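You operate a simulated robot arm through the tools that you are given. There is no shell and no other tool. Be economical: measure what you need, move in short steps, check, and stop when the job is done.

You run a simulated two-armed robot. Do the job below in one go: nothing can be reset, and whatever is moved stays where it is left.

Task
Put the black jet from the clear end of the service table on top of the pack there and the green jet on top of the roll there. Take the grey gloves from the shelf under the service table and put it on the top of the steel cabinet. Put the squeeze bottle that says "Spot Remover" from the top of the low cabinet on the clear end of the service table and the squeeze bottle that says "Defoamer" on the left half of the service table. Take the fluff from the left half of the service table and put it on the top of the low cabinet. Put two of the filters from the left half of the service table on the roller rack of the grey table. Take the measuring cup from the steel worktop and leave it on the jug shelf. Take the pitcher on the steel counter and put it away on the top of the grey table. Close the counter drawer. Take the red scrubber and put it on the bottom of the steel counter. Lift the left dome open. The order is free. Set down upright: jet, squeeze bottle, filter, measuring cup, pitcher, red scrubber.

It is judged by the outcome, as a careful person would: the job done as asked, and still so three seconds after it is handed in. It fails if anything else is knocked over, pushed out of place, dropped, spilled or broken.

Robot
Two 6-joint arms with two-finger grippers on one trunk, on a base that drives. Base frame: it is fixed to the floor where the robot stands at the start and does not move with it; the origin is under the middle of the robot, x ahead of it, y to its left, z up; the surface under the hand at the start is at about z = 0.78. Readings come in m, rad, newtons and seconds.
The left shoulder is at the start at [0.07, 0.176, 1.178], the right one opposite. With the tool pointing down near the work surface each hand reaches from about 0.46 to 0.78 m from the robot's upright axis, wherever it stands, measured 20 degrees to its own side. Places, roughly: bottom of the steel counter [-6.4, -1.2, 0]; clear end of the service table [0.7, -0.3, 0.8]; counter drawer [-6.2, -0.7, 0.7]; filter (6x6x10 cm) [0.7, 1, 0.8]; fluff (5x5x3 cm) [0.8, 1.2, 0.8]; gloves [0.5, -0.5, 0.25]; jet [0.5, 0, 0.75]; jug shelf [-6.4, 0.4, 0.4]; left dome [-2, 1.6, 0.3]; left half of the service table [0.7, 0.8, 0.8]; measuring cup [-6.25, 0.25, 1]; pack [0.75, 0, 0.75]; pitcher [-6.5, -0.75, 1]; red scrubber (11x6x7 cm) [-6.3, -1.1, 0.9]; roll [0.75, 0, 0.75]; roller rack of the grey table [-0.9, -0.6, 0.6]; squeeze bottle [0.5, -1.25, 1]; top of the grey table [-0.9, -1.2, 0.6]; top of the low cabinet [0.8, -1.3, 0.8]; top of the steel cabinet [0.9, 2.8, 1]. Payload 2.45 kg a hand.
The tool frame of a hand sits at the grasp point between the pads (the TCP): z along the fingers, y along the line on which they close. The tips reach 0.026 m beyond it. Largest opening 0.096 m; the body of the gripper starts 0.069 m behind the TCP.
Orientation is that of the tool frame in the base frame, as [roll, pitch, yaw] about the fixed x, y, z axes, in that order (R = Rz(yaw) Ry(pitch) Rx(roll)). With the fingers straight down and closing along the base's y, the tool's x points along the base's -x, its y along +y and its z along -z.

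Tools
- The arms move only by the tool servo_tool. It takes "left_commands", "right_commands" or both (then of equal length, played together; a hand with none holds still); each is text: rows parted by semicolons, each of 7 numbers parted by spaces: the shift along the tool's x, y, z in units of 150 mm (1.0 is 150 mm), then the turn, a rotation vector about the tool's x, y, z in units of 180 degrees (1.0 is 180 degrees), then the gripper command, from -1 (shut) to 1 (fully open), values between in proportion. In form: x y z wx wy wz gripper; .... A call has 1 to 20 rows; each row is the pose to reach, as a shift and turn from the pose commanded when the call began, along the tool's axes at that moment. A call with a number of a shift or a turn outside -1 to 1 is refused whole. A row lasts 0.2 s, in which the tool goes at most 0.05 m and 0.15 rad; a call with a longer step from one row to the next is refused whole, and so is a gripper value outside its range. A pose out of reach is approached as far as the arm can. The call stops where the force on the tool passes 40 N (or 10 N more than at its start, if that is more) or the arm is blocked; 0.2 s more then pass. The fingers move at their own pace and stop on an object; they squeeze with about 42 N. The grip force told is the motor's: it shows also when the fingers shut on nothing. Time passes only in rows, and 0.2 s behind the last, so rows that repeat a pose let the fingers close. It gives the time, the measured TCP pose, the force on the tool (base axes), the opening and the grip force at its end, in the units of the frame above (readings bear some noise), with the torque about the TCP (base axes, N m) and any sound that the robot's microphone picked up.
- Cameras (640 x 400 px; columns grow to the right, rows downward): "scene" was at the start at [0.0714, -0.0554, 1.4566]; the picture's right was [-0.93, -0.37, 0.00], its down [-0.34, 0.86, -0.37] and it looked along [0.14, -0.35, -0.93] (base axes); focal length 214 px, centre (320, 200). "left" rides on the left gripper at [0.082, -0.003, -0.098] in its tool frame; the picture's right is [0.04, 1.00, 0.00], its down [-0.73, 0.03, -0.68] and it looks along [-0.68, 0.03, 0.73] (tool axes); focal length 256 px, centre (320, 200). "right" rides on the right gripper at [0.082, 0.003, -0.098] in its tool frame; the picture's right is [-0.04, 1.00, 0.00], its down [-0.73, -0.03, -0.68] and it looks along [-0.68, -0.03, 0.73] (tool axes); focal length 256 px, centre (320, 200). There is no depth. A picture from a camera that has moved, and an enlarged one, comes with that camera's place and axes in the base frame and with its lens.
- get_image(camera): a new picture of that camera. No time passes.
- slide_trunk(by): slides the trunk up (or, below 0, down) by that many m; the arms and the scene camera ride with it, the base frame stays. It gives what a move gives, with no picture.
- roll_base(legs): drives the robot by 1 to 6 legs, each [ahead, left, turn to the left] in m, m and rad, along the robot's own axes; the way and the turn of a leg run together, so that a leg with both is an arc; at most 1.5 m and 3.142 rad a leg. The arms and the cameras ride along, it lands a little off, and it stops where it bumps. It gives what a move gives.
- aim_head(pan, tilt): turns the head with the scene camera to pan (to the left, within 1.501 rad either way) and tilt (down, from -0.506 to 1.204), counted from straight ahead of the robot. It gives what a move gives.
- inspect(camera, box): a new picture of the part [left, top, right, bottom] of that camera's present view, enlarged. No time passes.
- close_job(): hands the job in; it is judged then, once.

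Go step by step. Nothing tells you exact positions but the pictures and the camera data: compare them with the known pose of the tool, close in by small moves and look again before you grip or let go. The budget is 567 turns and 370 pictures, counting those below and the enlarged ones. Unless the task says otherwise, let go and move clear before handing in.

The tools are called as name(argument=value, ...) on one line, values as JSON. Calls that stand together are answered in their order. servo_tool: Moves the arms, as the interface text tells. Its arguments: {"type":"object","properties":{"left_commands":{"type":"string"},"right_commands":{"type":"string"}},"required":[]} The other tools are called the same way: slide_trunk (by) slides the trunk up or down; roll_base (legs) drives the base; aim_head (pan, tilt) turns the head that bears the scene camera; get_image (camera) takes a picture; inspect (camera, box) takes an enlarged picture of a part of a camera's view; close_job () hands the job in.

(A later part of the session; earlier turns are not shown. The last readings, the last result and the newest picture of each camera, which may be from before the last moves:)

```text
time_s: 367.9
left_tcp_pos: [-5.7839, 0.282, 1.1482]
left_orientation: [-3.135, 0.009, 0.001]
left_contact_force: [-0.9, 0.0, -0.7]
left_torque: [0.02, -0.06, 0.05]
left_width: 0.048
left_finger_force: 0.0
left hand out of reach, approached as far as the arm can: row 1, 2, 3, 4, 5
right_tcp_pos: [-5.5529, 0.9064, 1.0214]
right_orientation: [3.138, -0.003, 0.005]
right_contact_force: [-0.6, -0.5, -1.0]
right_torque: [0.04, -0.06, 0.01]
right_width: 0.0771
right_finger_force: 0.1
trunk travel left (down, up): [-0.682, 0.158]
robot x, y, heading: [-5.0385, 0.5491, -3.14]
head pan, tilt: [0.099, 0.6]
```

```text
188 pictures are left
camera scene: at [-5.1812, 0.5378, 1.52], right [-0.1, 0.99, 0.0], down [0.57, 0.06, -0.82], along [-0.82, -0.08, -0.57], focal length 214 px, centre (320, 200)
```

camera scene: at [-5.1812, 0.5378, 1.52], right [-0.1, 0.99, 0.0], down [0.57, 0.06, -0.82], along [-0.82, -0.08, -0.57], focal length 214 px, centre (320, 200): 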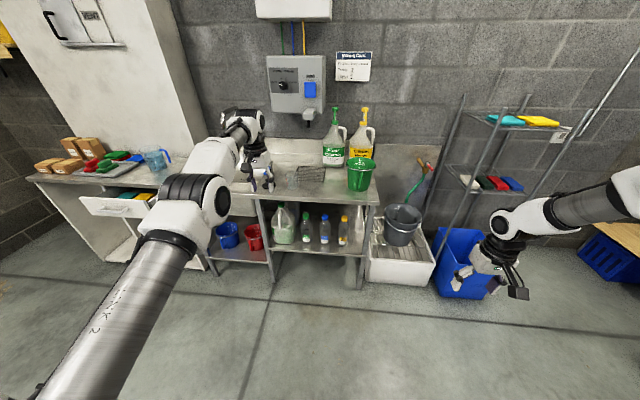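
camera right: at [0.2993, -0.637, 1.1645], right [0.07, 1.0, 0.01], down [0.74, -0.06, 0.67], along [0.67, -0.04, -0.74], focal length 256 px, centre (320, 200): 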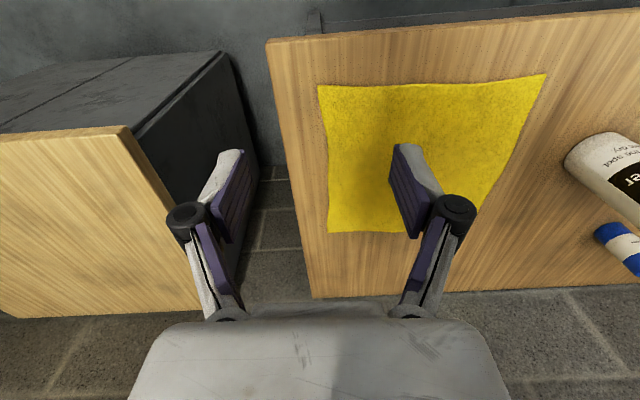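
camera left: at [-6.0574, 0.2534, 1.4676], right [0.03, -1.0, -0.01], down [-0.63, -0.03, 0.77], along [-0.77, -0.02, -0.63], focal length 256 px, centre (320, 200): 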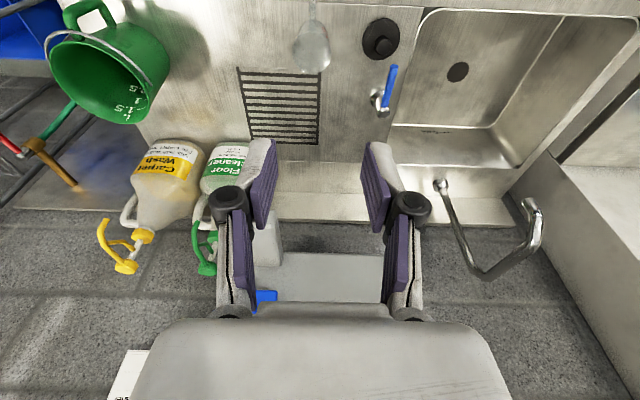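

servo_tool(left_commands="0 0 0.25 0 0 0 0; 0.1 0 0.5 0 0 0 0; 0.2 0 0.75 0 0 0 0; 0.35 0 1 0 0 0 0")

servo_tool(left_commands="0.25 0 0 0 0 0 0; 0.5 0 0 0 0 0 0; 0.75 0 0 0 0 0 0")

get_image(camera="scene")

```text
time_s: 368.9
left_tcp_pos: [-5.7332, 0.2852, 1.0024]
left_orientation: [-3.134, 0.011, 0.0]
left_contact_force: [0.3, -0.2, -0.2]
left_torque: [-0.03, -0.02, -0.03]
left_width: 0.0481
left_finger_force: 0.1
right_tcp_pos: [-5.5507, 0.9068, 1.0226]
right_orientation: [3.136, 0.0, 0.002]
right_contact_force: [-0.5, -0.2, 0.0]
right_torque: [0.0, -0.01, -0.02]
right_width: 0.0766
right_finger_force: 0.1
trunk travel left (down, up): [-0.682, 0.158]
robot x, y, heading: [-5.0374, 0.5502, 3.144]
head pan, tilt: [0.099, 0.6]
```

```text
time_s: 369.7
left_tcp_pos: [-5.6192, 0.2831, 1.0057]
left_orientation: [-3.133, 0.01, -0.001]
left_contact_force: [0.0, -0.8, 0.6]
left_torque: [0.03, 0.02, 0.0]
left_width: 0.0481
left_finger_force: 0.0
right_tcp_pos: [-5.549, 0.9068, 1.0222]
right_orientation: [3.136, 0.003, 0.004]
right_contact_force: [0.2, 0.8, -1.1]
right_torque: [-0.01, 0.02, 0.02]
right_width: 0.077
right_finger_force: 0.1
trunk travel left (down, up): [-0.682, 0.158]
robot x, y, heading: [-5.0391, 0.5491, 3.14]
head pan, tilt: [0.099, 0.6]
```

```text
187 pictures are left
camera scene: at [-5.1748, 0.5383, 1.5205], right [-0.1, 1.0, 0.0], down [0.56, 0.06, -0.83], along [-0.82, -0.08, -0.56], focal length 214 px, centre (320, 200)
```

scene: 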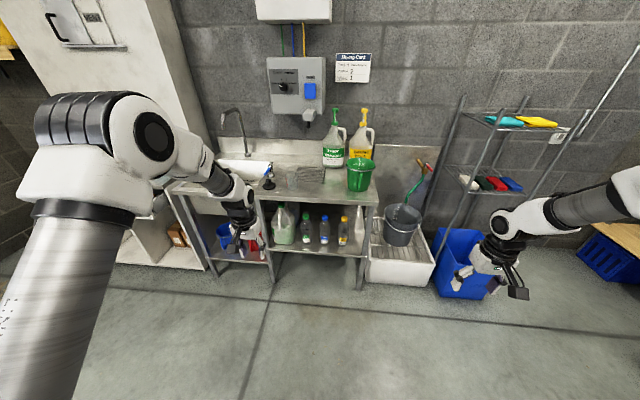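

Elbow is up again. Now tilt the hand forward as I did for the gloves.

servo_tool(left_commands="-0.14 0.02 0 0 -0.036 0 0; -0.28 0.05 0 0 -0.072 0 0; -0.42 0.08 0 0 -0.108 0 0; -0.56 0.1 0 0 -0.144 0 0; -0.7 0.12 0.1 0 -0.18 0 0; -0.83 0.15 0.2 0 -0.21 0 0; -0.83 0.15 0.4 0 -0.22 0 0")

get_image(camera="left")

```text
time_s: 371.3
left_tcp_pos: [-5.7489, 0.2594, 0.9449]
left_orientation: [-3.129, 0.702, 0.006]
left_contact_force: [-0.8, -0.9, -0.3]
left_torque: [0.01, -0.01, 0.02]
left_width: 0.048
left_finger_force: 0.0
right_tcp_pos: [-5.5503, 0.9054, 1.0218]
right_orientation: [3.136, 0.0, 0.003]
right_contact_force: [-0.2, 0.5, -0.1]
right_torque: [0.01, 0.0, 0.01]
right_width: 0.077
right_finger_force: 0.0
trunk travel left (down, up): [-0.682, 0.158]
robot x, y, heading: [-5.0373, 0.5459, 3.144]
head pan, tilt: [0.099, 0.6]
```

```text
186 pictures are left
camera left: at [-5.6223, 0.2624, 0.9668], right [0.03, -1.0, -0.04], down [-0.12, -0.04, 0.99], along [-0.99, -0.03, -0.12], focal length 256 px, centre (320, 200)
```

left: 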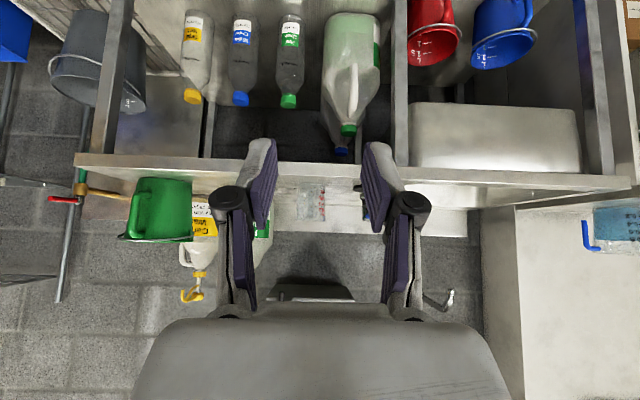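

The tilt works cleanly. I drive forward to bring the hand in front of the cup's handle.

roll_base(legs=[[0.36, 0, 0]])

get_image(camera="left")

inspect(camera="scene", box=[200, 160, 360, 280])

```text
time_s: 373.6
left_tcp_pos: [-6.1073, 0.2584, 0.9459]
left_orientation: [-3.131, 0.702, 0.008]
left_contact_force: [-0.2, -0.6, -0.3]
left_torque: [0.0, 0.01, 0.01]
left_width: 0.0481
left_finger_force: 0.1
right_tcp_pos: [-5.9118, 0.9053, 1.0223]
right_orientation: [3.138, 0.0, 0.005]
right_contact_force: [0.5, -0.4, 0.1]
right_torque: [0.01, -0.02, 0.01]
right_width: 0.0768
right_finger_force: 0.0
trunk travel left (down, up): [-0.682, 0.158]
robot x, y, heading: [-5.3991, 0.548, -3.146]
head pan, tilt: [0.099, 0.6]
```

```text
185 pictures are left
camera left: at [-5.982, 0.2615, 0.9676], right [0.03, -1.0, -0.03], down [-0.12, -0.04, 0.99], along [-0.99, -0.03, -0.12], focal length 256 px, centre (320, 200)
```

left: 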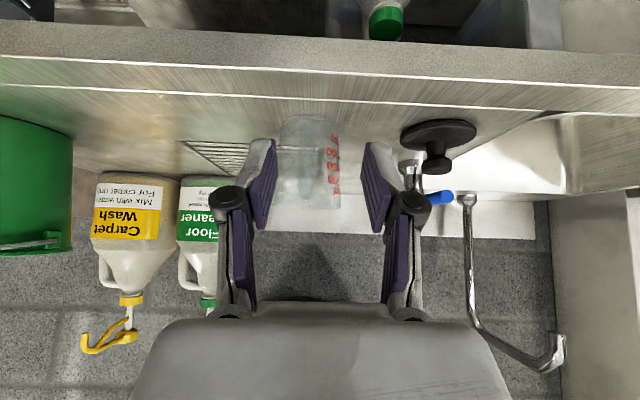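

```text
3.33 times, centred on (280, 220) of scene
camera zoom: at [-5.5371, 0.5378, 1.5205], right [-0.1, 0.99, 0.0], down [0.56, 0.06, -0.83], along [-0.82, -0.08, -0.56], focal length 715 px, centre (453, 133)
```

zoom: 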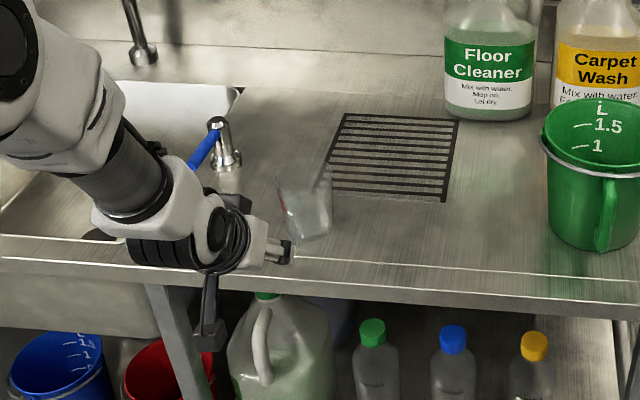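

inspect(camera="left", box=[240, 90, 400, 230])

```text
2.86 times, centred on (320, 160) of left
camera zoom: at [-5.982, 0.2615, 0.9676], right [0.03, -1.0, -0.03], down [-0.12, -0.04, 0.99], along [-0.99, -0.03, -0.12], focal length 731 px, centre (320, 314)
```

zoom: 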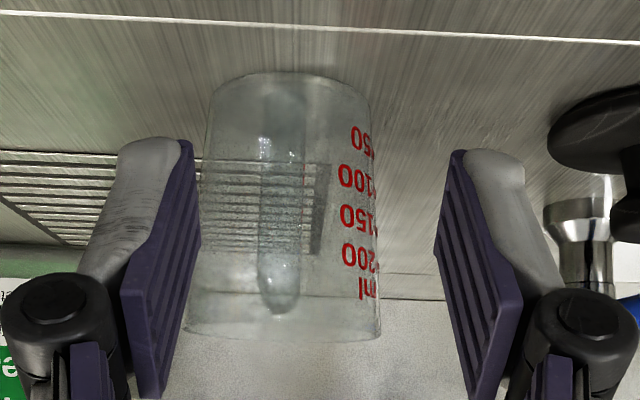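

servo_tool(left_commands="0.08 -0.03 0.09 0 0 0 0; 0.15 -0.055 0.18 0 0 0 0")

roll_base(legs=[[0.075, 0, 0]])

get_image(camera="left")

inspect(camera="scene", box=[200, 160, 360, 280])

```text
time_s: 374.2
left_tcp_pos: [-6.1092, 0.2661, 0.9107]
left_orientation: [-3.129, 0.7, 0.009]
left_contact_force: [-0.1, 0.4, -0.9]
left_torque: [-0.02, -0.01, 0.01]
left_width: 0.048
left_finger_force: 0.1
right_tcp_pos: [-5.9115, 0.9056, 1.0216]
right_orientation: [3.135, -0.001, 0.005]
right_contact_force: [-0.2, 0.1, 0.6]
right_torque: [0.0, -0.01, -0.04]
right_width: 0.0767
right_finger_force: 0.1
trunk travel left (down, up): [-0.682, 0.158]
robot x, y, heading: [-5.4027, 0.5504, -3.139]
head pan, tilt: [0.099, 0.6]
```

```text
time_s: 375.3
left_tcp_pos: [-6.183, 0.2675, 0.9114]
left_orientation: [-3.13, 0.701, 0.009]
left_contact_force: [0.0, -0.5, -0.7]
left_torque: [0.01, 0.01, 0.01]
left_width: 0.0482
left_finger_force: 0.0
right_tcp_pos: [-5.9851, 0.9058, 1.023]
right_orientation: [3.136, 0.0, 0.006]
right_contact_force: [-0.2, 0.4, 0.0]
right_torque: [0.01, -0.02, 0.02]
right_width: 0.0767
right_finger_force: 0.2
trunk travel left (down, up): [-0.682, 0.158]
robot x, y, heading: [-5.4729, 0.547, -3.139]
head pan, tilt: [0.099, 0.6]
```

```text
182 pictures are left
camera left: at [-6.0567, 0.2701, 0.9331], right [0.03, -1.0, -0.03], down [-0.12, -0.04, 0.99], along [-0.99, -0.03, -0.12], focal length 256 px, centre (320, 200)
```

left: 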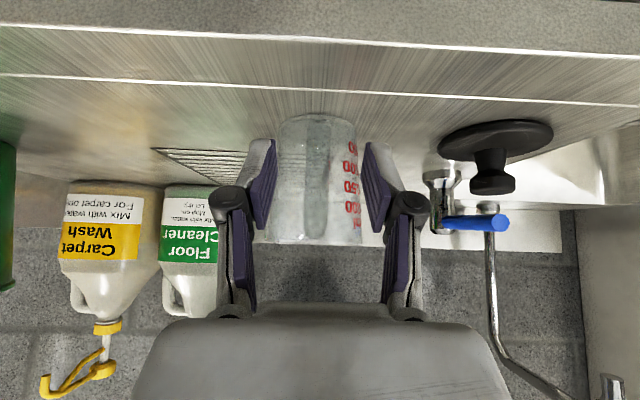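

```text
3.33 times, centred on (280, 220) of scene
camera zoom: at [-5.6116, 0.5378, 1.5206], right [-0.1, 0.99, 0.0], down [0.56, 0.06, -0.83], along [-0.82, -0.08, -0.56], focal length 715 px, centre (453, 133)
```

zoom: 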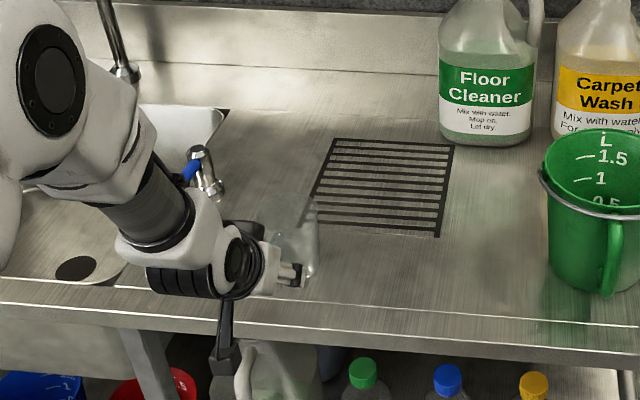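

servo_tool(left_commands="0 0 0 0 0 0 -0.5; 0 0 0 0 0 0 -1; 0 0 0 0 0 0 -1")

inspect(camera="left", box=[240, 90, 400, 270])

```text
time_s: 376.1
left_tcp_pos: [-6.1837, 0.2672, 0.911]
left_orientation: [-3.129, 0.703, 0.009]
left_contact_force: [-0.4, -0.6, -0.1]
left_torque: [-0.01, -0.06, 0.02]
left_width: 0.0118
left_finger_force: 38.7
right_tcp_pos: [-5.9858, 0.9064, 1.023]
right_orientation: [3.134, 0.0, 0.005]
right_contact_force: [0.5, 0.0, 0.2]
right_torque: [-0.01, 0.0, -0.05]
right_width: 0.0769
right_finger_force: 0.2
trunk travel left (down, up): [-0.682, 0.158]
robot x, y, heading: [-5.4745, 0.5475, -3.139]
head pan, tilt: [0.099, 0.6]
```

```text
2.22 times, centred on (320, 180) of left
camera zoom: at [-6.0573, 0.2702, 0.9326], right [0.03, -1.0, -0.03], down [-0.12, -0.04, 0.99], along [-0.99, -0.03, -0.12], focal length 569 px, centre (320, 244)
```

zoom: 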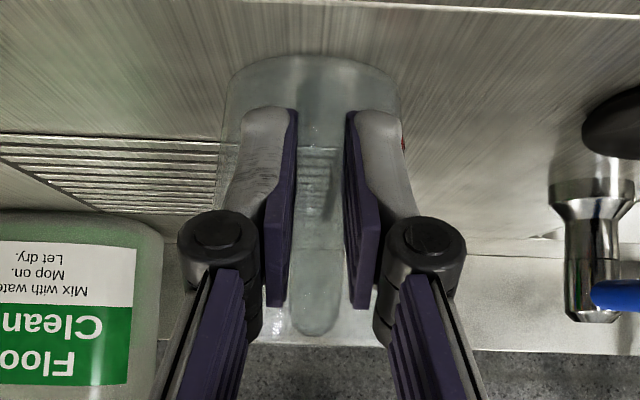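

slide_trunk(by=0.05)

inspect(camera="left", box=[200, 60, 440, 270])

inspect(camera="scene", box=[200, 160, 360, 280])

```text
time_s: 377.0
left_tcp_pos: [-6.1834, 0.2672, 0.9597]
left_orientation: [-3.129, 0.7, 0.008]
left_contact_force: [-0.1, 0.2, -1.1]
left_torque: [-0.01, -0.06, 0.02]
left_width: 0.0117
left_finger_force: 38.8
right_tcp_pos: [-5.9854, 0.9062, 1.0711]
right_orientation: [3.135, -0.001, 0.006]
right_contact_force: [0.2, -0.3, -1.0]
right_torque: [-0.01, -0.02, -0.04]
right_width: 0.077
right_finger_force: 0.1
trunk travel left (down, up): [-0.732, 0.108]
robot x, y, heading: [-5.4733, 0.5492, -3.134]
head pan, tilt: [0.099, 0.6]
```

```text
1.90 times, centred on (320, 165) of left
camera zoom: at [-6.0577, 0.2701, 0.9823], right [0.03, -1.0, -0.03], down [-0.12, -0.04, 0.99], along [-0.99, -0.03, -0.12], focal length 488 px, centre (320, 267)
```

zoom: 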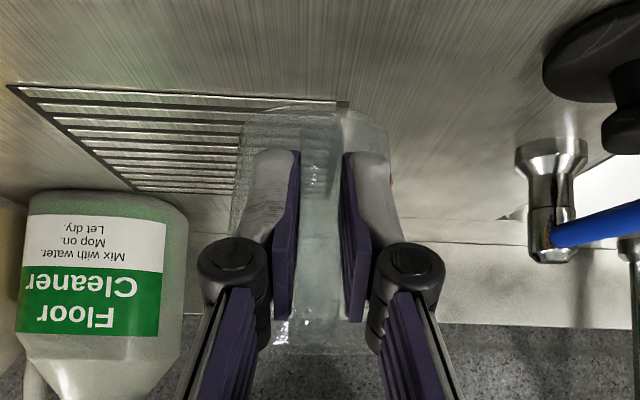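

```text
3.33 times, centred on (280, 220) of scene
camera zoom: at [-5.6132, 0.5378, 1.5703], right [-0.1, 0.99, 0.0], down [0.56, 0.06, -0.82], along [-0.82, -0.08, -0.57], focal length 715 px, centre (453, 133)
```

zoom: 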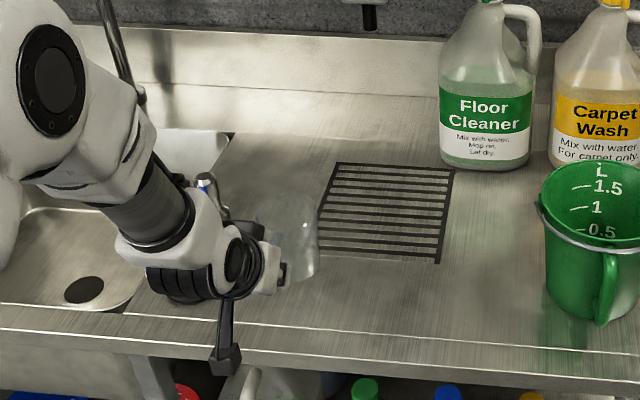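

The cup is held by its handle. I back out, move right in front of the free end of the jug shelf, and lower.

slide_trunk(by=0.05)

roll_base(legs=[[-0.4, 0, 0], [0, -0.4, 0]])

slide_trunk(by=-0.4)

aim_head(pan=0.3, tilt=0.5)

get_image(camera="left")

get_image(camera="scene")

```text
time_s: 377.9
left_tcp_pos: [-6.1829, 0.2671, 1.0102]
left_orientation: [-3.129, 0.698, 0.01]
left_contact_force: [-0.3, 0.6, -0.1]
left_torque: [-0.03, -0.05, -0.01]
left_width: 0.0114
left_finger_force: 38.3
right_tcp_pos: [-5.9866, 0.9046, 1.1218]
right_orientation: [3.137, 0.0, 0.006]
right_contact_force: [-0.5, 0.3, 0.1]
right_torque: [0.0, 0.0, 0.01]
right_width: 0.0766
right_finger_force: 0.1
trunk travel left (down, up): [-0.782, 0.058]
robot x, y, heading: [-5.4755, 0.5506, -3.137]
head pan, tilt: [0.099, 0.6]
```

```text
time_s: 382.5
left_tcp_pos: [-5.7856, 0.6708, 1.012]
left_orientation: [-3.127, 0.702, 0.005]
left_contact_force: [-0.8, 0.0, 0.1]
left_torque: [-0.01, -0.04, 0.01]
left_width: 0.0118
left_finger_force: 38.6
right_tcp_pos: [-5.5854, 1.3091, 1.1224]
right_orientation: [3.137, 0.002, 0.0]
right_contact_force: [0.7, -1.1, -0.1]
right_torque: [-0.02, 0.02, 0.02]
right_width: 0.0768
right_finger_force: 0.0
trunk travel left (down, up): [-0.782, 0.058]
robot x, y, heading: [-5.0735, 0.9505, 3.138]
head pan, tilt: [0.099, 0.6]
```

```text
time_s: 386.3
left_tcp_pos: [-5.784, 0.6718, 0.6113]
left_orientation: [-3.13, 0.7, 0.004]
left_contact_force: [-0.1, 0.0, 0.3]
left_torque: [0.03, -0.04, 0.03]
left_width: 0.0119
left_finger_force: 38.2
right_tcp_pos: [-5.5862, 1.3098, 0.7223]
right_orientation: [3.138, 0.0, 0.0]
right_contact_force: [-0.2, -0.1, -0.7]
right_torque: [-0.03, -0.01, 0.0]
right_width: 0.0767
right_finger_force: 0.2
trunk travel left (down, up): [-0.382, 0.458]
robot x, y, heading: [-5.0733, 0.9491, 3.142]
head pan, tilt: [0.099, 0.6]
```

```text
time_s: 387.1
left_tcp_pos: [-5.7843, 0.6707, 0.6101]
left_orientation: [-3.128, 0.701, 0.003]
left_contact_force: [0.1, -0.9, -0.2]
left_torque: [0.0, -0.01, 0.01]
left_width: 0.012
left_finger_force: 38.9
right_tcp_pos: [-5.5842, 1.3089, 0.7227]
right_orientation: [3.137, 0.0, -0.001]
right_contact_force: [0.3, 0.9, 0.5]
right_torque: [0.04, 0.01, -0.04]
right_width: 0.0768
right_finger_force: 0.1
trunk travel left (down, up): [-0.382, 0.458]
robot x, y, heading: [-5.076, 0.9483, 3.139]
head pan, tilt: [0.3, 0.499]
```

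```text
177 pictures are left
camera left: at [-5.6594, 0.6743, 0.6326], right [0.03, -1.0, -0.04], down [-0.12, -0.04, 0.99], along [-0.99, -0.02, -0.12], focal length 256 px, centre (320, 200)
```

left: 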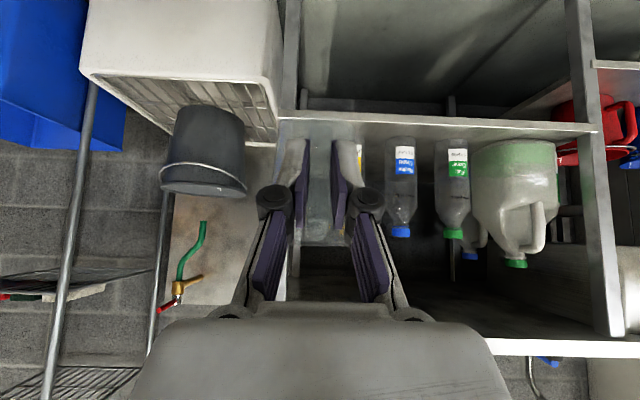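

```text
176 pictures are left
camera scene: at [-5.2123, 0.9217, 1.2295], right [-0.29, 0.96, 0.0], down [0.46, 0.14, -0.88], along [-0.84, -0.26, -0.48], focal length 214 px, centre (320, 200)
```

scene: 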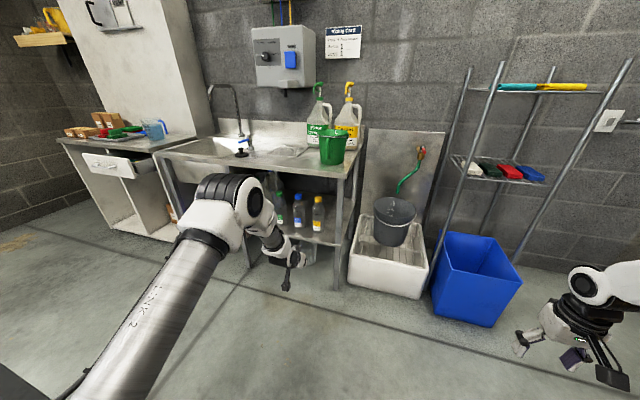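

inspect(camera="scene", box=[250, 170, 370, 290])

inspect(camera="left", box=[240, 80, 480, 260])

```text
3.33 times, centred on (310, 230) of scene
camera zoom: at [-5.2123, 0.9217, 1.2295], right [-0.29, 0.96, 0.0], down [0.46, 0.14, -0.88], along [-0.84, -0.26, -0.48], focal length 715 px, centre (353, 100)
```

zoom: 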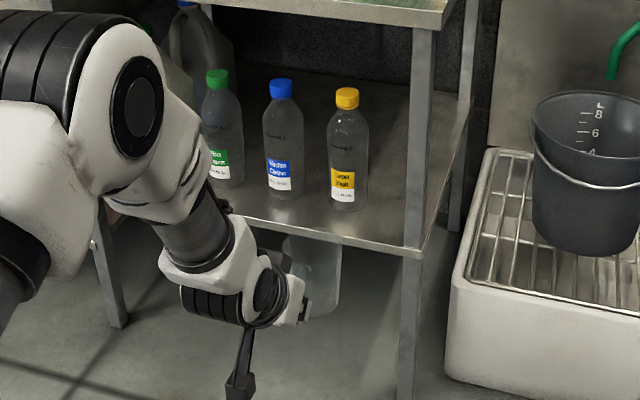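

```text
2.22 times, centred on (360, 170) of left
camera zoom: at [-5.6594, 0.6743, 0.6326], right [0.03, -1.0, -0.04], down [-0.12, -0.04, 0.99], along [-0.99, -0.02, -0.12], focal length 569 px, centre (231, 267)
```

zoom: 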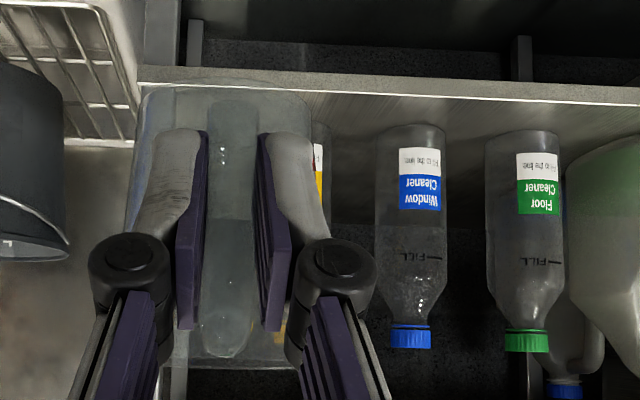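

The free spot on the jug shelf (z≈0.40) is between the yellow-capped bottle and the right leg, about [-6.215, 0.665]. Lower to just above shelf height and drive in.

slide_trunk(by=-0.115)

roll_base(legs=[[0.22, 0, 0]])

get_image(camera="left")

inspect(camera="scene", box=[220, 190, 380, 330])

```text
time_s: 388.5
left_tcp_pos: [-5.7849, 0.6721, 0.4957]
left_orientation: [-3.129, 0.701, 0.005]
left_contact_force: [0.6, 0.4, -0.8]
left_torque: [-0.04, -0.04, -0.02]
left_width: 0.0115
left_finger_force: 39.2
right_tcp_pos: [-5.5855, 1.3096, 0.607]
right_orientation: [3.137, 0.002, -0.001]
right_contact_force: [0.0, 0.1, 0.5]
right_torque: [-0.04, 0.0, 0.02]
right_width: 0.0766
right_finger_force: 0.0
trunk travel left (down, up): [-0.267, 0.573]
robot x, y, heading: [-5.0806, 0.9506, 3.139]
head pan, tilt: [0.3, 0.499]
```

```text
time_s: 390.2
left_tcp_pos: [-6.0023, 0.669, 0.4958]
left_orientation: [-3.13, 0.699, 0.008]
left_contact_force: [0.2, -0.2, -1.4]
left_torque: [0.0, -0.04, 0.0]
left_width: 0.0116
left_finger_force: 39.2
right_tcp_pos: [-5.8052, 1.308, 0.6064]
right_orientation: [3.137, 0.002, 0.006]
right_contact_force: [0.3, 0.2, 0.4]
right_torque: [-0.03, 0.01, 0.01]
right_width: 0.0764
right_finger_force: 0.1
trunk travel left (down, up): [-0.267, 0.573]
robot x, y, heading: [-5.2922, 0.949, -3.141]
head pan, tilt: [0.3, 0.499]
```

```text
173 pictures are left
camera left: at [-5.8767, 0.6723, 0.5171], right [0.03, -1.0, -0.03], down [-0.12, -0.04, 0.99], along [-0.99, -0.03, -0.12], focal length 256 px, centre (320, 200)
```

left: 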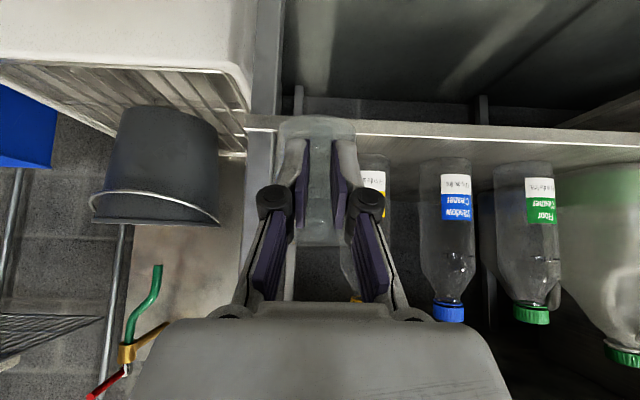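

```text
2.86 times, centred on (300, 260) of scene
camera zoom: at [-5.4311, 0.9215, 1.1143], right [-0.3, 0.96, 0.0], down [0.46, 0.14, -0.88], along [-0.84, -0.26, -0.48], focal length 613 px, centre (377, 29)
```

zoom: 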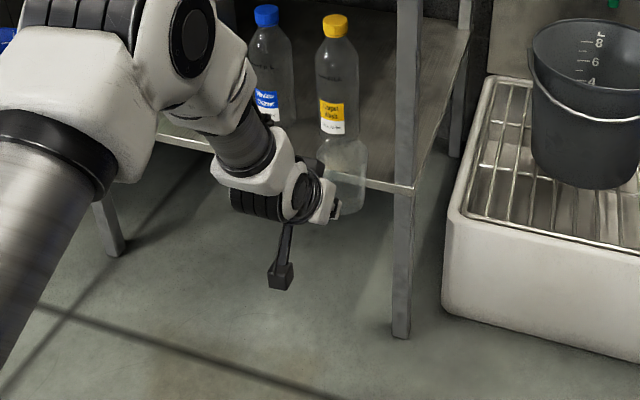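

roll_base(legs=[[0.1, 0.003, 0]])

get_image(camera="left")

inspect(camera="scene", box=[240, 190, 400, 310])

```text
time_s: 391.4
left_tcp_pos: [-6.1011, 0.6638, 0.4943]
left_orientation: [-3.128, 0.699, 0.012]
left_contact_force: [0.5, 0.7, -0.1]
left_torque: [-0.02, -0.03, 0.03]
left_width: 0.0117
left_finger_force: 38.5
right_tcp_pos: [-5.9051, 1.3041, 0.6061]
right_orientation: [3.137, -0.002, 0.008]
right_contact_force: [-0.3, 0.5, -0.6]
right_torque: [-0.01, -0.05, 0.0]
right_width: 0.0768
right_finger_force: 0.0
trunk travel left (down, up): [-0.267, 0.573]
robot x, y, heading: [-5.3907, 0.945, -3.142]
head pan, tilt: [0.3, 0.499]
```

```text
171 pictures are left
camera left: at [-5.9759, 0.6678, 0.5168], right [0.03, -1.0, -0.04], down [-0.12, -0.04, 0.99], along [-0.99, -0.03, -0.13], focal length 256 px, centre (320, 200)
```

left: 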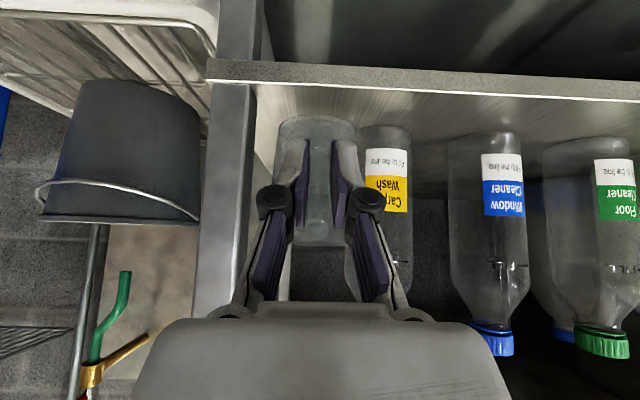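

```text
3.33 times, centred on (320, 250) of scene
camera zoom: at [-5.5312, 0.9179, 1.1143], right [-0.3, 0.95, 0.0], down [0.46, 0.14, -0.88], along [-0.84, -0.26, -0.48], focal length 715 px, centre (320, 33)
```

zoom: 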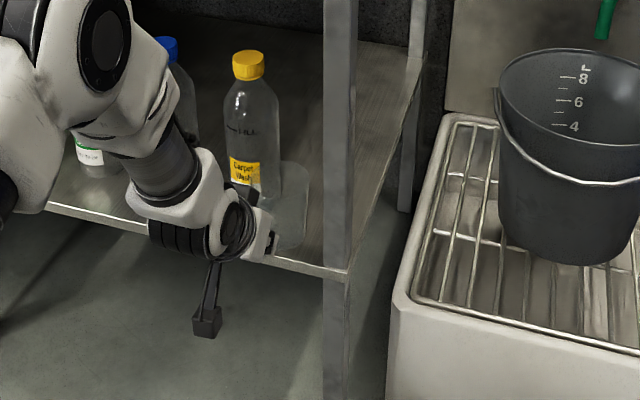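

roll_base(legs=[[0.04, -0.004, 0]])

slide_trunk(by=-0.022)

get_image(camera="left")

inspect(camera="scene", box=[250, 190, 370, 280])

```text
time_s: 392.2
left_tcp_pos: [-6.1415, 0.6682, 0.4956]
left_orientation: [-3.13, 0.7, 0.009]
left_contact_force: [0.0, 0.5, -1.7]
left_torque: [0.0, -0.05, 0.03]
left_width: 0.0117
left_finger_force: 39.2
right_tcp_pos: [-5.944, 1.3088, 0.6058]
right_orientation: [3.137, -0.001, 0.007]
right_contact_force: [0.5, -0.6, -0.5]
right_torque: [-0.03, -0.01, 0.02]
right_width: 0.0767
right_finger_force: 0.2
trunk travel left (down, up): [-0.267, 0.573]
robot x, y, heading: [-5.4294, 0.9509, -3.139]
head pan, tilt: [0.3, 0.499]
```

```text
time_s: 392.9
left_tcp_pos: [-6.1406, 0.6675, 0.4744]
left_orientation: [-3.129, 0.704, 0.009]
left_contact_force: [0.0, 1.1, -0.3]
left_torque: [-0.01, -0.02, -0.02]
left_width: 0.0119
left_finger_force: 38.9
right_tcp_pos: [-5.9439, 1.3079, 0.5852]
right_orientation: [3.136, 0.0, 0.006]
right_contact_force: [0.9, 0.4, -0.2]
right_torque: [0.0, 0.03, 0.0]
right_width: 0.077
right_finger_force: 0.1
trunk travel left (down, up): [-0.245, 0.595]
robot x, y, heading: [-5.4339, 0.9524, -3.139]
head pan, tilt: [0.3, 0.499]
```

```text
169 pictures are left
camera left: at [-6.0151, 0.672, 0.4957], right [0.03, -1.0, -0.04], down [-0.12, -0.04, 0.99], along [-0.99, -0.03, -0.12], focal length 256 px, centre (320, 200)
```

left: 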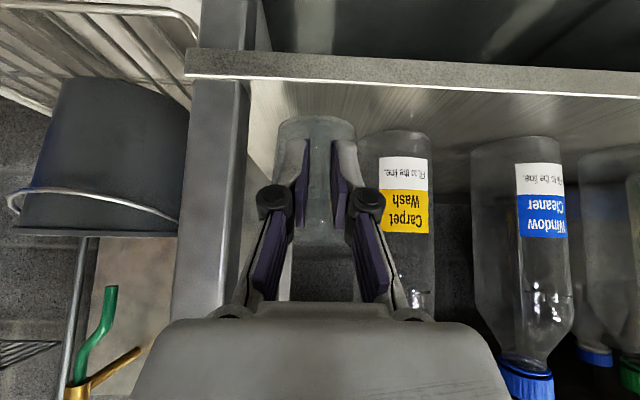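

```text
4.44 times, centred on (310, 235) of scene
camera zoom: at [-5.5693, 0.9219, 1.0925], right [-0.3, 0.95, 0.0], down [0.46, 0.14, -0.88], along [-0.84, -0.26, -0.48], focal length 953 px, centre (364, 44)
```

zoom: 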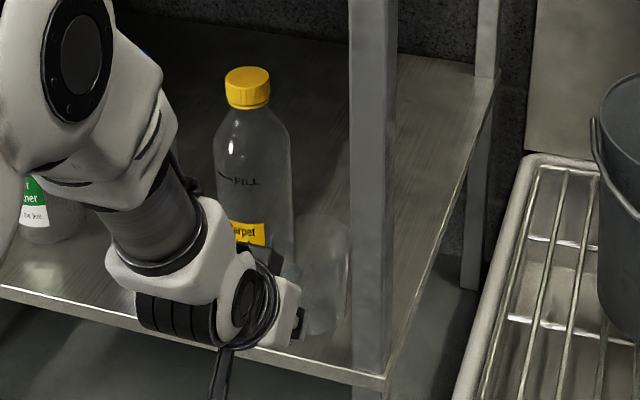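

slide_trunk(by=-0.01)

slide_trunk(by=-0.005)

```text
time_s: 393.5
left_tcp_pos: [-6.1409, 0.6691, 0.4638]
left_orientation: [-3.13, 0.701, 0.009]
left_contact_force: [1.1, -0.6, 0.1]
left_torque: [0.03, -0.03, 0.02]
left_width: 0.0117
left_finger_force: 38.6
right_tcp_pos: [-5.9444, 1.3075, 0.5742]
right_orientation: [3.136, 0.001, 0.008]
right_contact_force: [-0.2, 0.4, 0.4]
right_torque: [0.03, 0.04, 0.03]
right_width: 0.0767
right_finger_force: 0.1
trunk travel left (down, up): [-0.235, 0.605]
robot x, y, heading: [-5.4297, 0.9518, -3.14]
head pan, tilt: [0.3, 0.499]
```

```text
time_s: 394.0
left_tcp_pos: [-6.1414, 0.6688, 0.4606]
left_orientation: [-3.129, 0.704, 0.009]
left_contact_force: [-1.1, 0.4, 5.4]
left_torque: [-0.13, 0.5, -0.02]
left_width: 0.0117
left_finger_force: 38.6
right_tcp_pos: [-5.9433, 1.3087, 0.5703]
right_orientation: [3.135, 0.001, 0.006]
right_contact_force: [0.0, 0.8, 0.1]
right_torque: [-0.01, 0.02, 0.01]
right_width: 0.0768
right_finger_force: 0.1
trunk travel left (down, up): [-0.23, 0.61]
robot x, y, heading: [-5.4335, 0.952, -3.143]
head pan, tilt: [0.3, 0.499]
```

Contact. Open slightly and back straight out.

servo_tool(left_commands="0 0 0 0 0 0 -0.6; 0 0 0 0 0 0 -0.4; 0 0 0 0 0 0 -0.3")

roll_base(legs=[[-0.3, 0, 0]])

inspect(camera="left", box=[220, 80, 460, 260])

inspect(camera="scene", box=[240, 150, 400, 270])

```text
time_s: 394.8
left_tcp_pos: [-6.1415, 0.6686, 0.4576]
left_orientation: [-3.129, 0.7, 0.008]
left_contact_force: [0.3, -1.0, -1.0]
left_torque: [-0.01, -0.01, 0.02]
left_width: 0.0337
left_finger_force: 0.0
right_tcp_pos: [-5.9446, 1.3082, 0.5705]
right_orientation: [3.136, 0.001, 0.008]
right_contact_force: [-0.6, -0.6, 1.4]
right_torque: [-0.01, 0.02, -0.02]
right_width: 0.0765
right_finger_force: 0.0
trunk travel left (down, up): [-0.23, 0.61]
robot x, y, heading: [-5.433, 0.9533, -3.141]
head pan, tilt: [0.3, 0.499]
```

```text
time_s: 396.9
left_tcp_pos: [-5.8346, 0.6675, 0.4589]
left_orientation: [-3.13, 0.703, 0.012]
left_contact_force: [-0.2, -0.1, -0.3]
left_torque: [-0.03, 0.03, 0.02]
left_width: 0.0334
left_finger_force: 0.0
right_tcp_pos: [-5.6416, 1.3076, 0.5706]
right_orientation: [3.136, 0.001, 0.009]
right_contact_force: [0.0, -0.1, -0.9]
right_torque: [0.03, -0.01, -0.02]
right_width: 0.0767
right_finger_force: 0.0
trunk travel left (down, up): [-0.23, 0.61]
robot x, y, heading: [-5.1303, 0.951, -3.135]
head pan, tilt: [0.3, 0.499]
```

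```text
2.22 times, centred on (340, 170) of left
camera zoom: at [-5.7093, 0.6711, 0.4808], right [0.04, -1.0, -0.04], down [-0.12, -0.04, 0.99], along [-0.99, -0.03, -0.12], focal length 569 px, centre (276, 267)
```

zoom: 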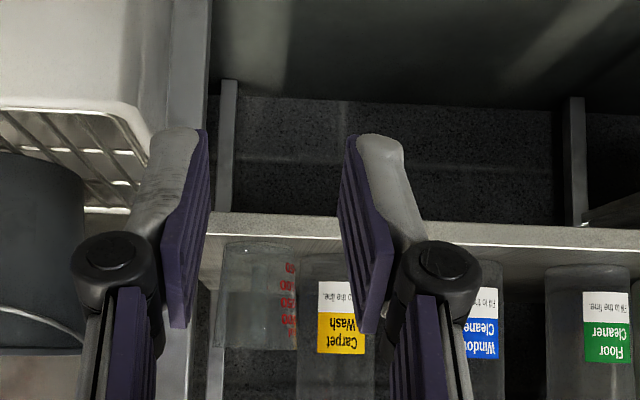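

```text
3.33 times, centred on (320, 210) of scene
camera zoom: at [-5.2642, 0.9226, 1.0776], right [-0.3, 0.95, 0.0], down [0.46, 0.14, -0.88], along [-0.84, -0.26, -0.48], focal length 715 px, centre (320, 167)
```

zoom: 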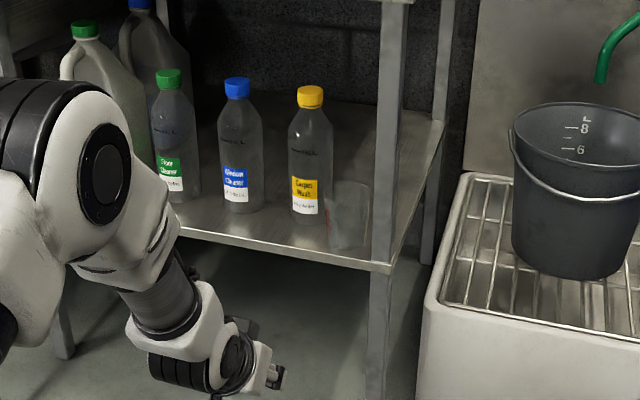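

The cup stands upright on the jug shelf. Now around the post to the steel counter.

slide_trunk(by=0.4)

roll_base(legs=[[-0.8, 0, 0], [0, 1.2, 0], [0, 0.68, 0], [0.55, 0, 0]])

aim_head(pan=0.0, tilt=0.5)

get_image(camera="scene")

```text
time_s: 400.7
left_tcp_pos: [-5.8352, 0.6673, 0.8579]
left_orientation: [-3.13, 0.701, 0.013]
left_contact_force: [-0.1, 0.0, -0.2]
left_torque: [-0.01, 0.0, -0.01]
left_width: 0.0333
left_finger_force: 0.0
right_tcp_pos: [-5.6418, 1.3065, 0.971]
right_orientation: [3.137, 0.0, 0.01]
right_contact_force: [-0.3, 1.7, -0.6]
right_torque: [0.01, -0.01, 0.0]
right_width: 0.0767
right_finger_force: 0.1
trunk travel left (down, up): [-0.63, 0.21]
robot x, y, heading: [-5.1267, 0.9504, -3.135]
head pan, tilt: [0.3, 0.499]
```

```text
time_s: 416.8
left_tcp_pos: [-5.6218, -1.1941, 0.8593]
left_orientation: [-3.13, 0.699, -0.004]
left_contact_force: [-0.3, 0.1, -0.5]
left_torque: [0.0, 0.0, -0.04]
left_width: 0.0336
left_finger_force: 0.0
right_tcp_pos: [-5.4162, -0.5559, 0.9702]
right_orientation: [3.137, 0.0, -0.006]
right_contact_force: [0.4, 0.6, -0.2]
right_torque: [0.01, 0.0, -0.04]
right_width: 0.0767
right_finger_force: 0.0
trunk travel left (down, up): [-0.63, 0.21]
robot x, y, heading: [-4.9085, -0.9205, 3.129]
head pan, tilt: [0.3, 0.499]
```

```text
time_s: 417.6
left_tcp_pos: [-5.6224, -1.1932, 0.8594]
left_orientation: [-3.127, 0.701, -0.004]
left_contact_force: [0.0, 0.5, 0.1]
left_torque: [0.0, 0.0, -0.02]
left_width: 0.0334
left_finger_force: 0.0
right_tcp_pos: [-5.4163, -0.5574, 0.9714]
right_orientation: [3.137, 0.0, -0.007]
right_contact_force: [-0.5, -1.0, -0.6]
right_torque: [-0.01, 0.03, 0.01]
right_width: 0.0767
right_finger_force: 0.1
trunk travel left (down, up): [-0.63, 0.21]
robot x, y, heading: [-4.9091, -0.9169, 3.137]
head pan, tilt: [0.0, 0.499]
```

```text
165 pictures are left
camera scene: at [-5.0512, -0.9204, 1.4775], right [0.01, 1.0, 0.0], down [0.48, -0.01, -0.88], along [-0.88, 0.01, -0.48], focal length 214 px, centre (320, 200)
```

scene: 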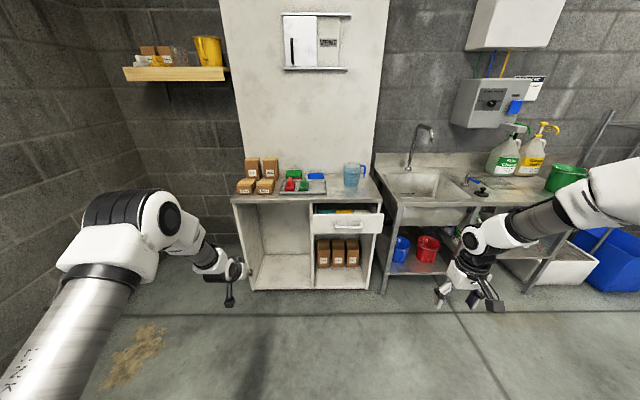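

inspect(camera="scene", box=[220, 140, 400, 300])

```text
2.50 times, centred on (310, 220) of scene
camera zoom: at [-5.0512, -0.9204, 1.4775], right [0.01, 1.0, 0.0], down [0.48, -0.01, -0.88], along [-0.88, 0.01, -0.48], focal length 536 px, centre (345, 150)
```

zoom: 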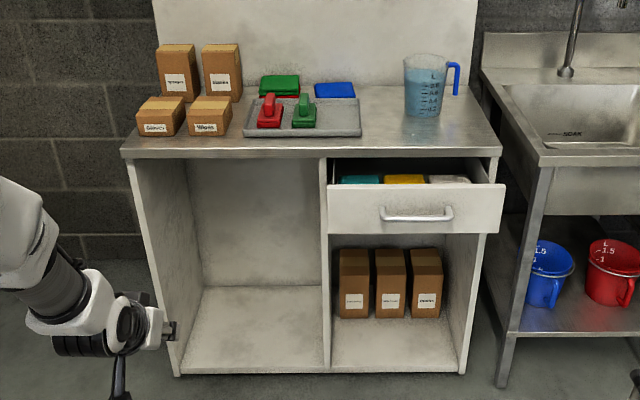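

The pitcher (with liquid, blue handle on its right side) stands at about [-6.38, -0.70]; the red scrubber is on the tray, the drawer is open. First I straighten the left hand and raise the trunk.

servo_tool(left_commands="0.09 0 -0.1 0 0.036 0 -0.3; 0.18 0 -0.2 0 0.072 0 -0.3; 0.27 0 -0.3 0 0.108 0 -0.3; 0.36 0 -0.4 0 0.144 0 -0.3; 0.45 0 -0.55 0 0.18 0 -0.3; 0.5 0 -0.7 0 0.22 0 -0.3")

slide_trunk(by=0.18)

roll_base(legs=[[0.62, -0.12, 0]])

aim_head(pan=-0.1, tilt=0.75)

get_image(camera="scene")

get_image(camera="right")

```text
time_s: 419.0
left_tcp_pos: [-5.497, -1.1969, 0.8909]
left_orientation: [-3.132, 0.009, -0.012]
left_contact_force: [0.0, -1.0, -0.9]
left_torque: [0.01, 0.0, 0.04]
left_width: 0.0335
left_finger_force: 0.1
right_tcp_pos: [-5.4178, -0.5563, 0.9699]
right_orientation: [3.136, 0.001, -0.007]
right_contact_force: [0.3, -0.2, 0.1]
right_torque: [0.03, -0.01, -0.02]
right_width: 0.0771
right_finger_force: 0.0
trunk travel left (down, up): [-0.63, 0.21]
robot x, y, heading: [-4.9102, -0.9187, 3.134]
head pan, tilt: [0.0, 0.499]
```

```text
time_s: 421.0
left_tcp_pos: [-5.4987, -1.196, 1.0692]
left_orientation: [-3.132, 0.01, -0.014]
left_contact_force: [0.0, -0.2, 0.3]
left_torque: [0.02, -0.02, 0.01]
left_width: 0.0337
left_finger_force: 0.1
right_tcp_pos: [-5.417, -0.5565, 1.1498]
right_orientation: [3.137, 0.001, -0.006]
right_contact_force: [-0.1, -0.5, 0.3]
right_torque: [0.0, 0.01, -0.01]
right_width: 0.0768
right_finger_force: 0.2
trunk travel left (down, up): [-0.81, 0.03]
robot x, y, heading: [-4.9112, -0.9225, 3.133]
head pan, tilt: [0.0, 0.499]
```

```text
time_s: 424.6
left_tcp_pos: [-6.1257, -1.0625, 1.0708]
left_orientation: [-3.132, 0.01, -0.019]
left_contact_force: [0.5, 1.1, -0.2]
left_torque: [0.01, 0.01, 0.02]
left_width: 0.0334
left_finger_force: 0.2
right_tcp_pos: [-6.0421, -0.4213, 1.151]
right_orientation: [3.136, 0.0, -0.013]
right_contact_force: [0.6, -0.2, 1.0]
right_torque: [-0.01, 0.01, 0.01]
right_width: 0.0766
right_finger_force: 0.0
trunk travel left (down, up): [-0.81, 0.03]
robot x, y, heading: [-5.5374, -0.7888, 3.121]
head pan, tilt: [0.0, 0.499]
```

```text
time_s: 425.3
left_tcp_pos: [-6.1281, -1.0611, 1.0693]
left_orientation: [-3.133, 0.009, -0.018]
left_contact_force: [1.0, 0.1, -0.1]
left_torque: [-0.01, 0.01, 0.01]
left_width: 0.0337
left_finger_force: 0.2
right_tcp_pos: [-6.0441, -0.4225, 1.1496]
right_orientation: [3.136, 0.0, -0.013]
right_contact_force: [-0.3, 0.1, -0.7]
right_torque: [0.0, 0.0, -0.02]
right_width: 0.0769
right_finger_force: 0.0
trunk travel left (down, up): [-0.81, 0.03]
robot x, y, heading: [-5.5357, -0.7899, 3.121]
head pan, tilt: [-0.099, 0.75]
```

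```text
163 pictures are left
camera scene: at [-5.6714, -0.7806, 1.6355], right [0.12, 0.99, 0.0], down [0.68, -0.08, -0.73], along [-0.73, 0.09, -0.68], focal length 214 px, centre (320, 200)
```

scene: 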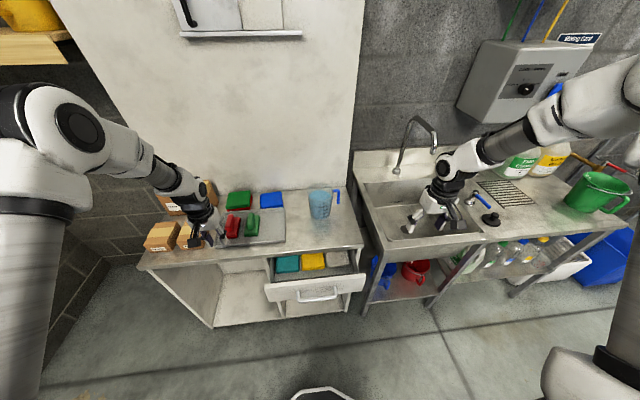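

```text
162 pictures are left
camera right: at [-5.9613, -0.4257, 1.2482], right [-0.05, -1.0, 0.01], down [-0.73, 0.04, 0.68], along [-0.68, 0.03, -0.73], focal length 256 px, centre (320, 200)
```

right: 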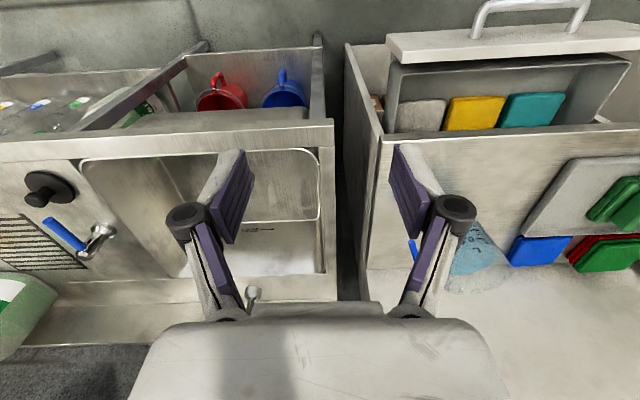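

inspect(camera="scene", box=[210, 170, 370, 310])

inspect(camera="right", box=[380, 160, 560, 310])

```text
2.86 times, centred on (290, 240) of scene
camera zoom: at [-5.6714, -0.7806, 1.6355], right [0.12, 0.99, 0.0], down [0.68, -0.08, -0.73], along [-0.73, 0.09, -0.68], focal length 613 px, centre (406, 86)
```

zoom: 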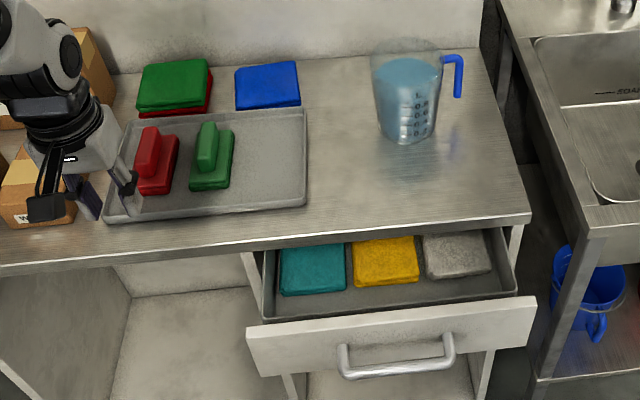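

```text
2.67 times, centred on (470, 235) of right
camera zoom: at [-5.9613, -0.4257, 1.2482], right [-0.05, -1.0, 0.01], down [-0.73, 0.04, 0.68], along [-0.68, 0.03, -0.73], focal length 683 px, centre (-80, 107)
```

zoom: 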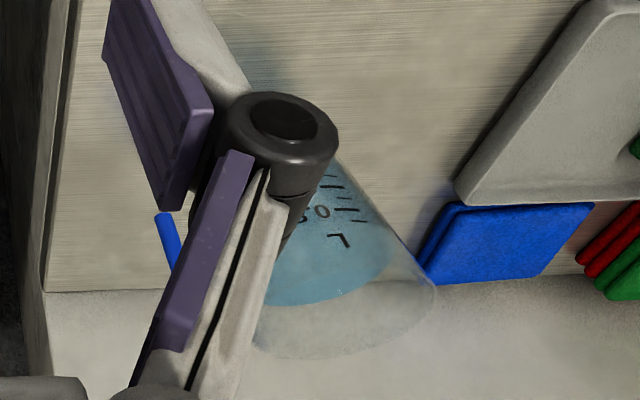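

inspect(camera="scene", box=[295, 175, 345, 215])

```text
10.00 times, centred on (320, 195) of scene
camera zoom: at [-5.6714, -0.7806, 1.6355], right [0.12, 0.99, 0.0], down [0.68, -0.08, -0.73], along [-0.73, 0.09, -0.68], focal length 2145 px, centre (320, 250)
```

zoom: 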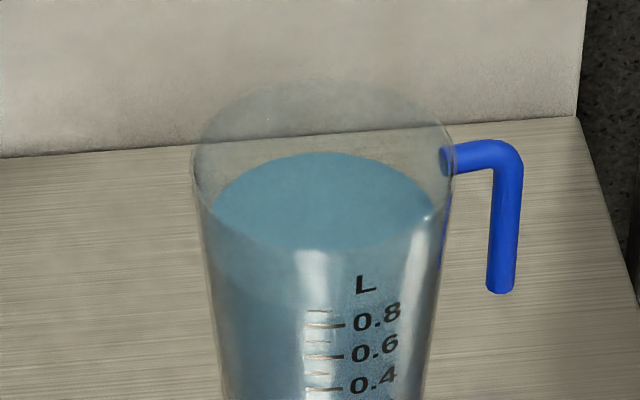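

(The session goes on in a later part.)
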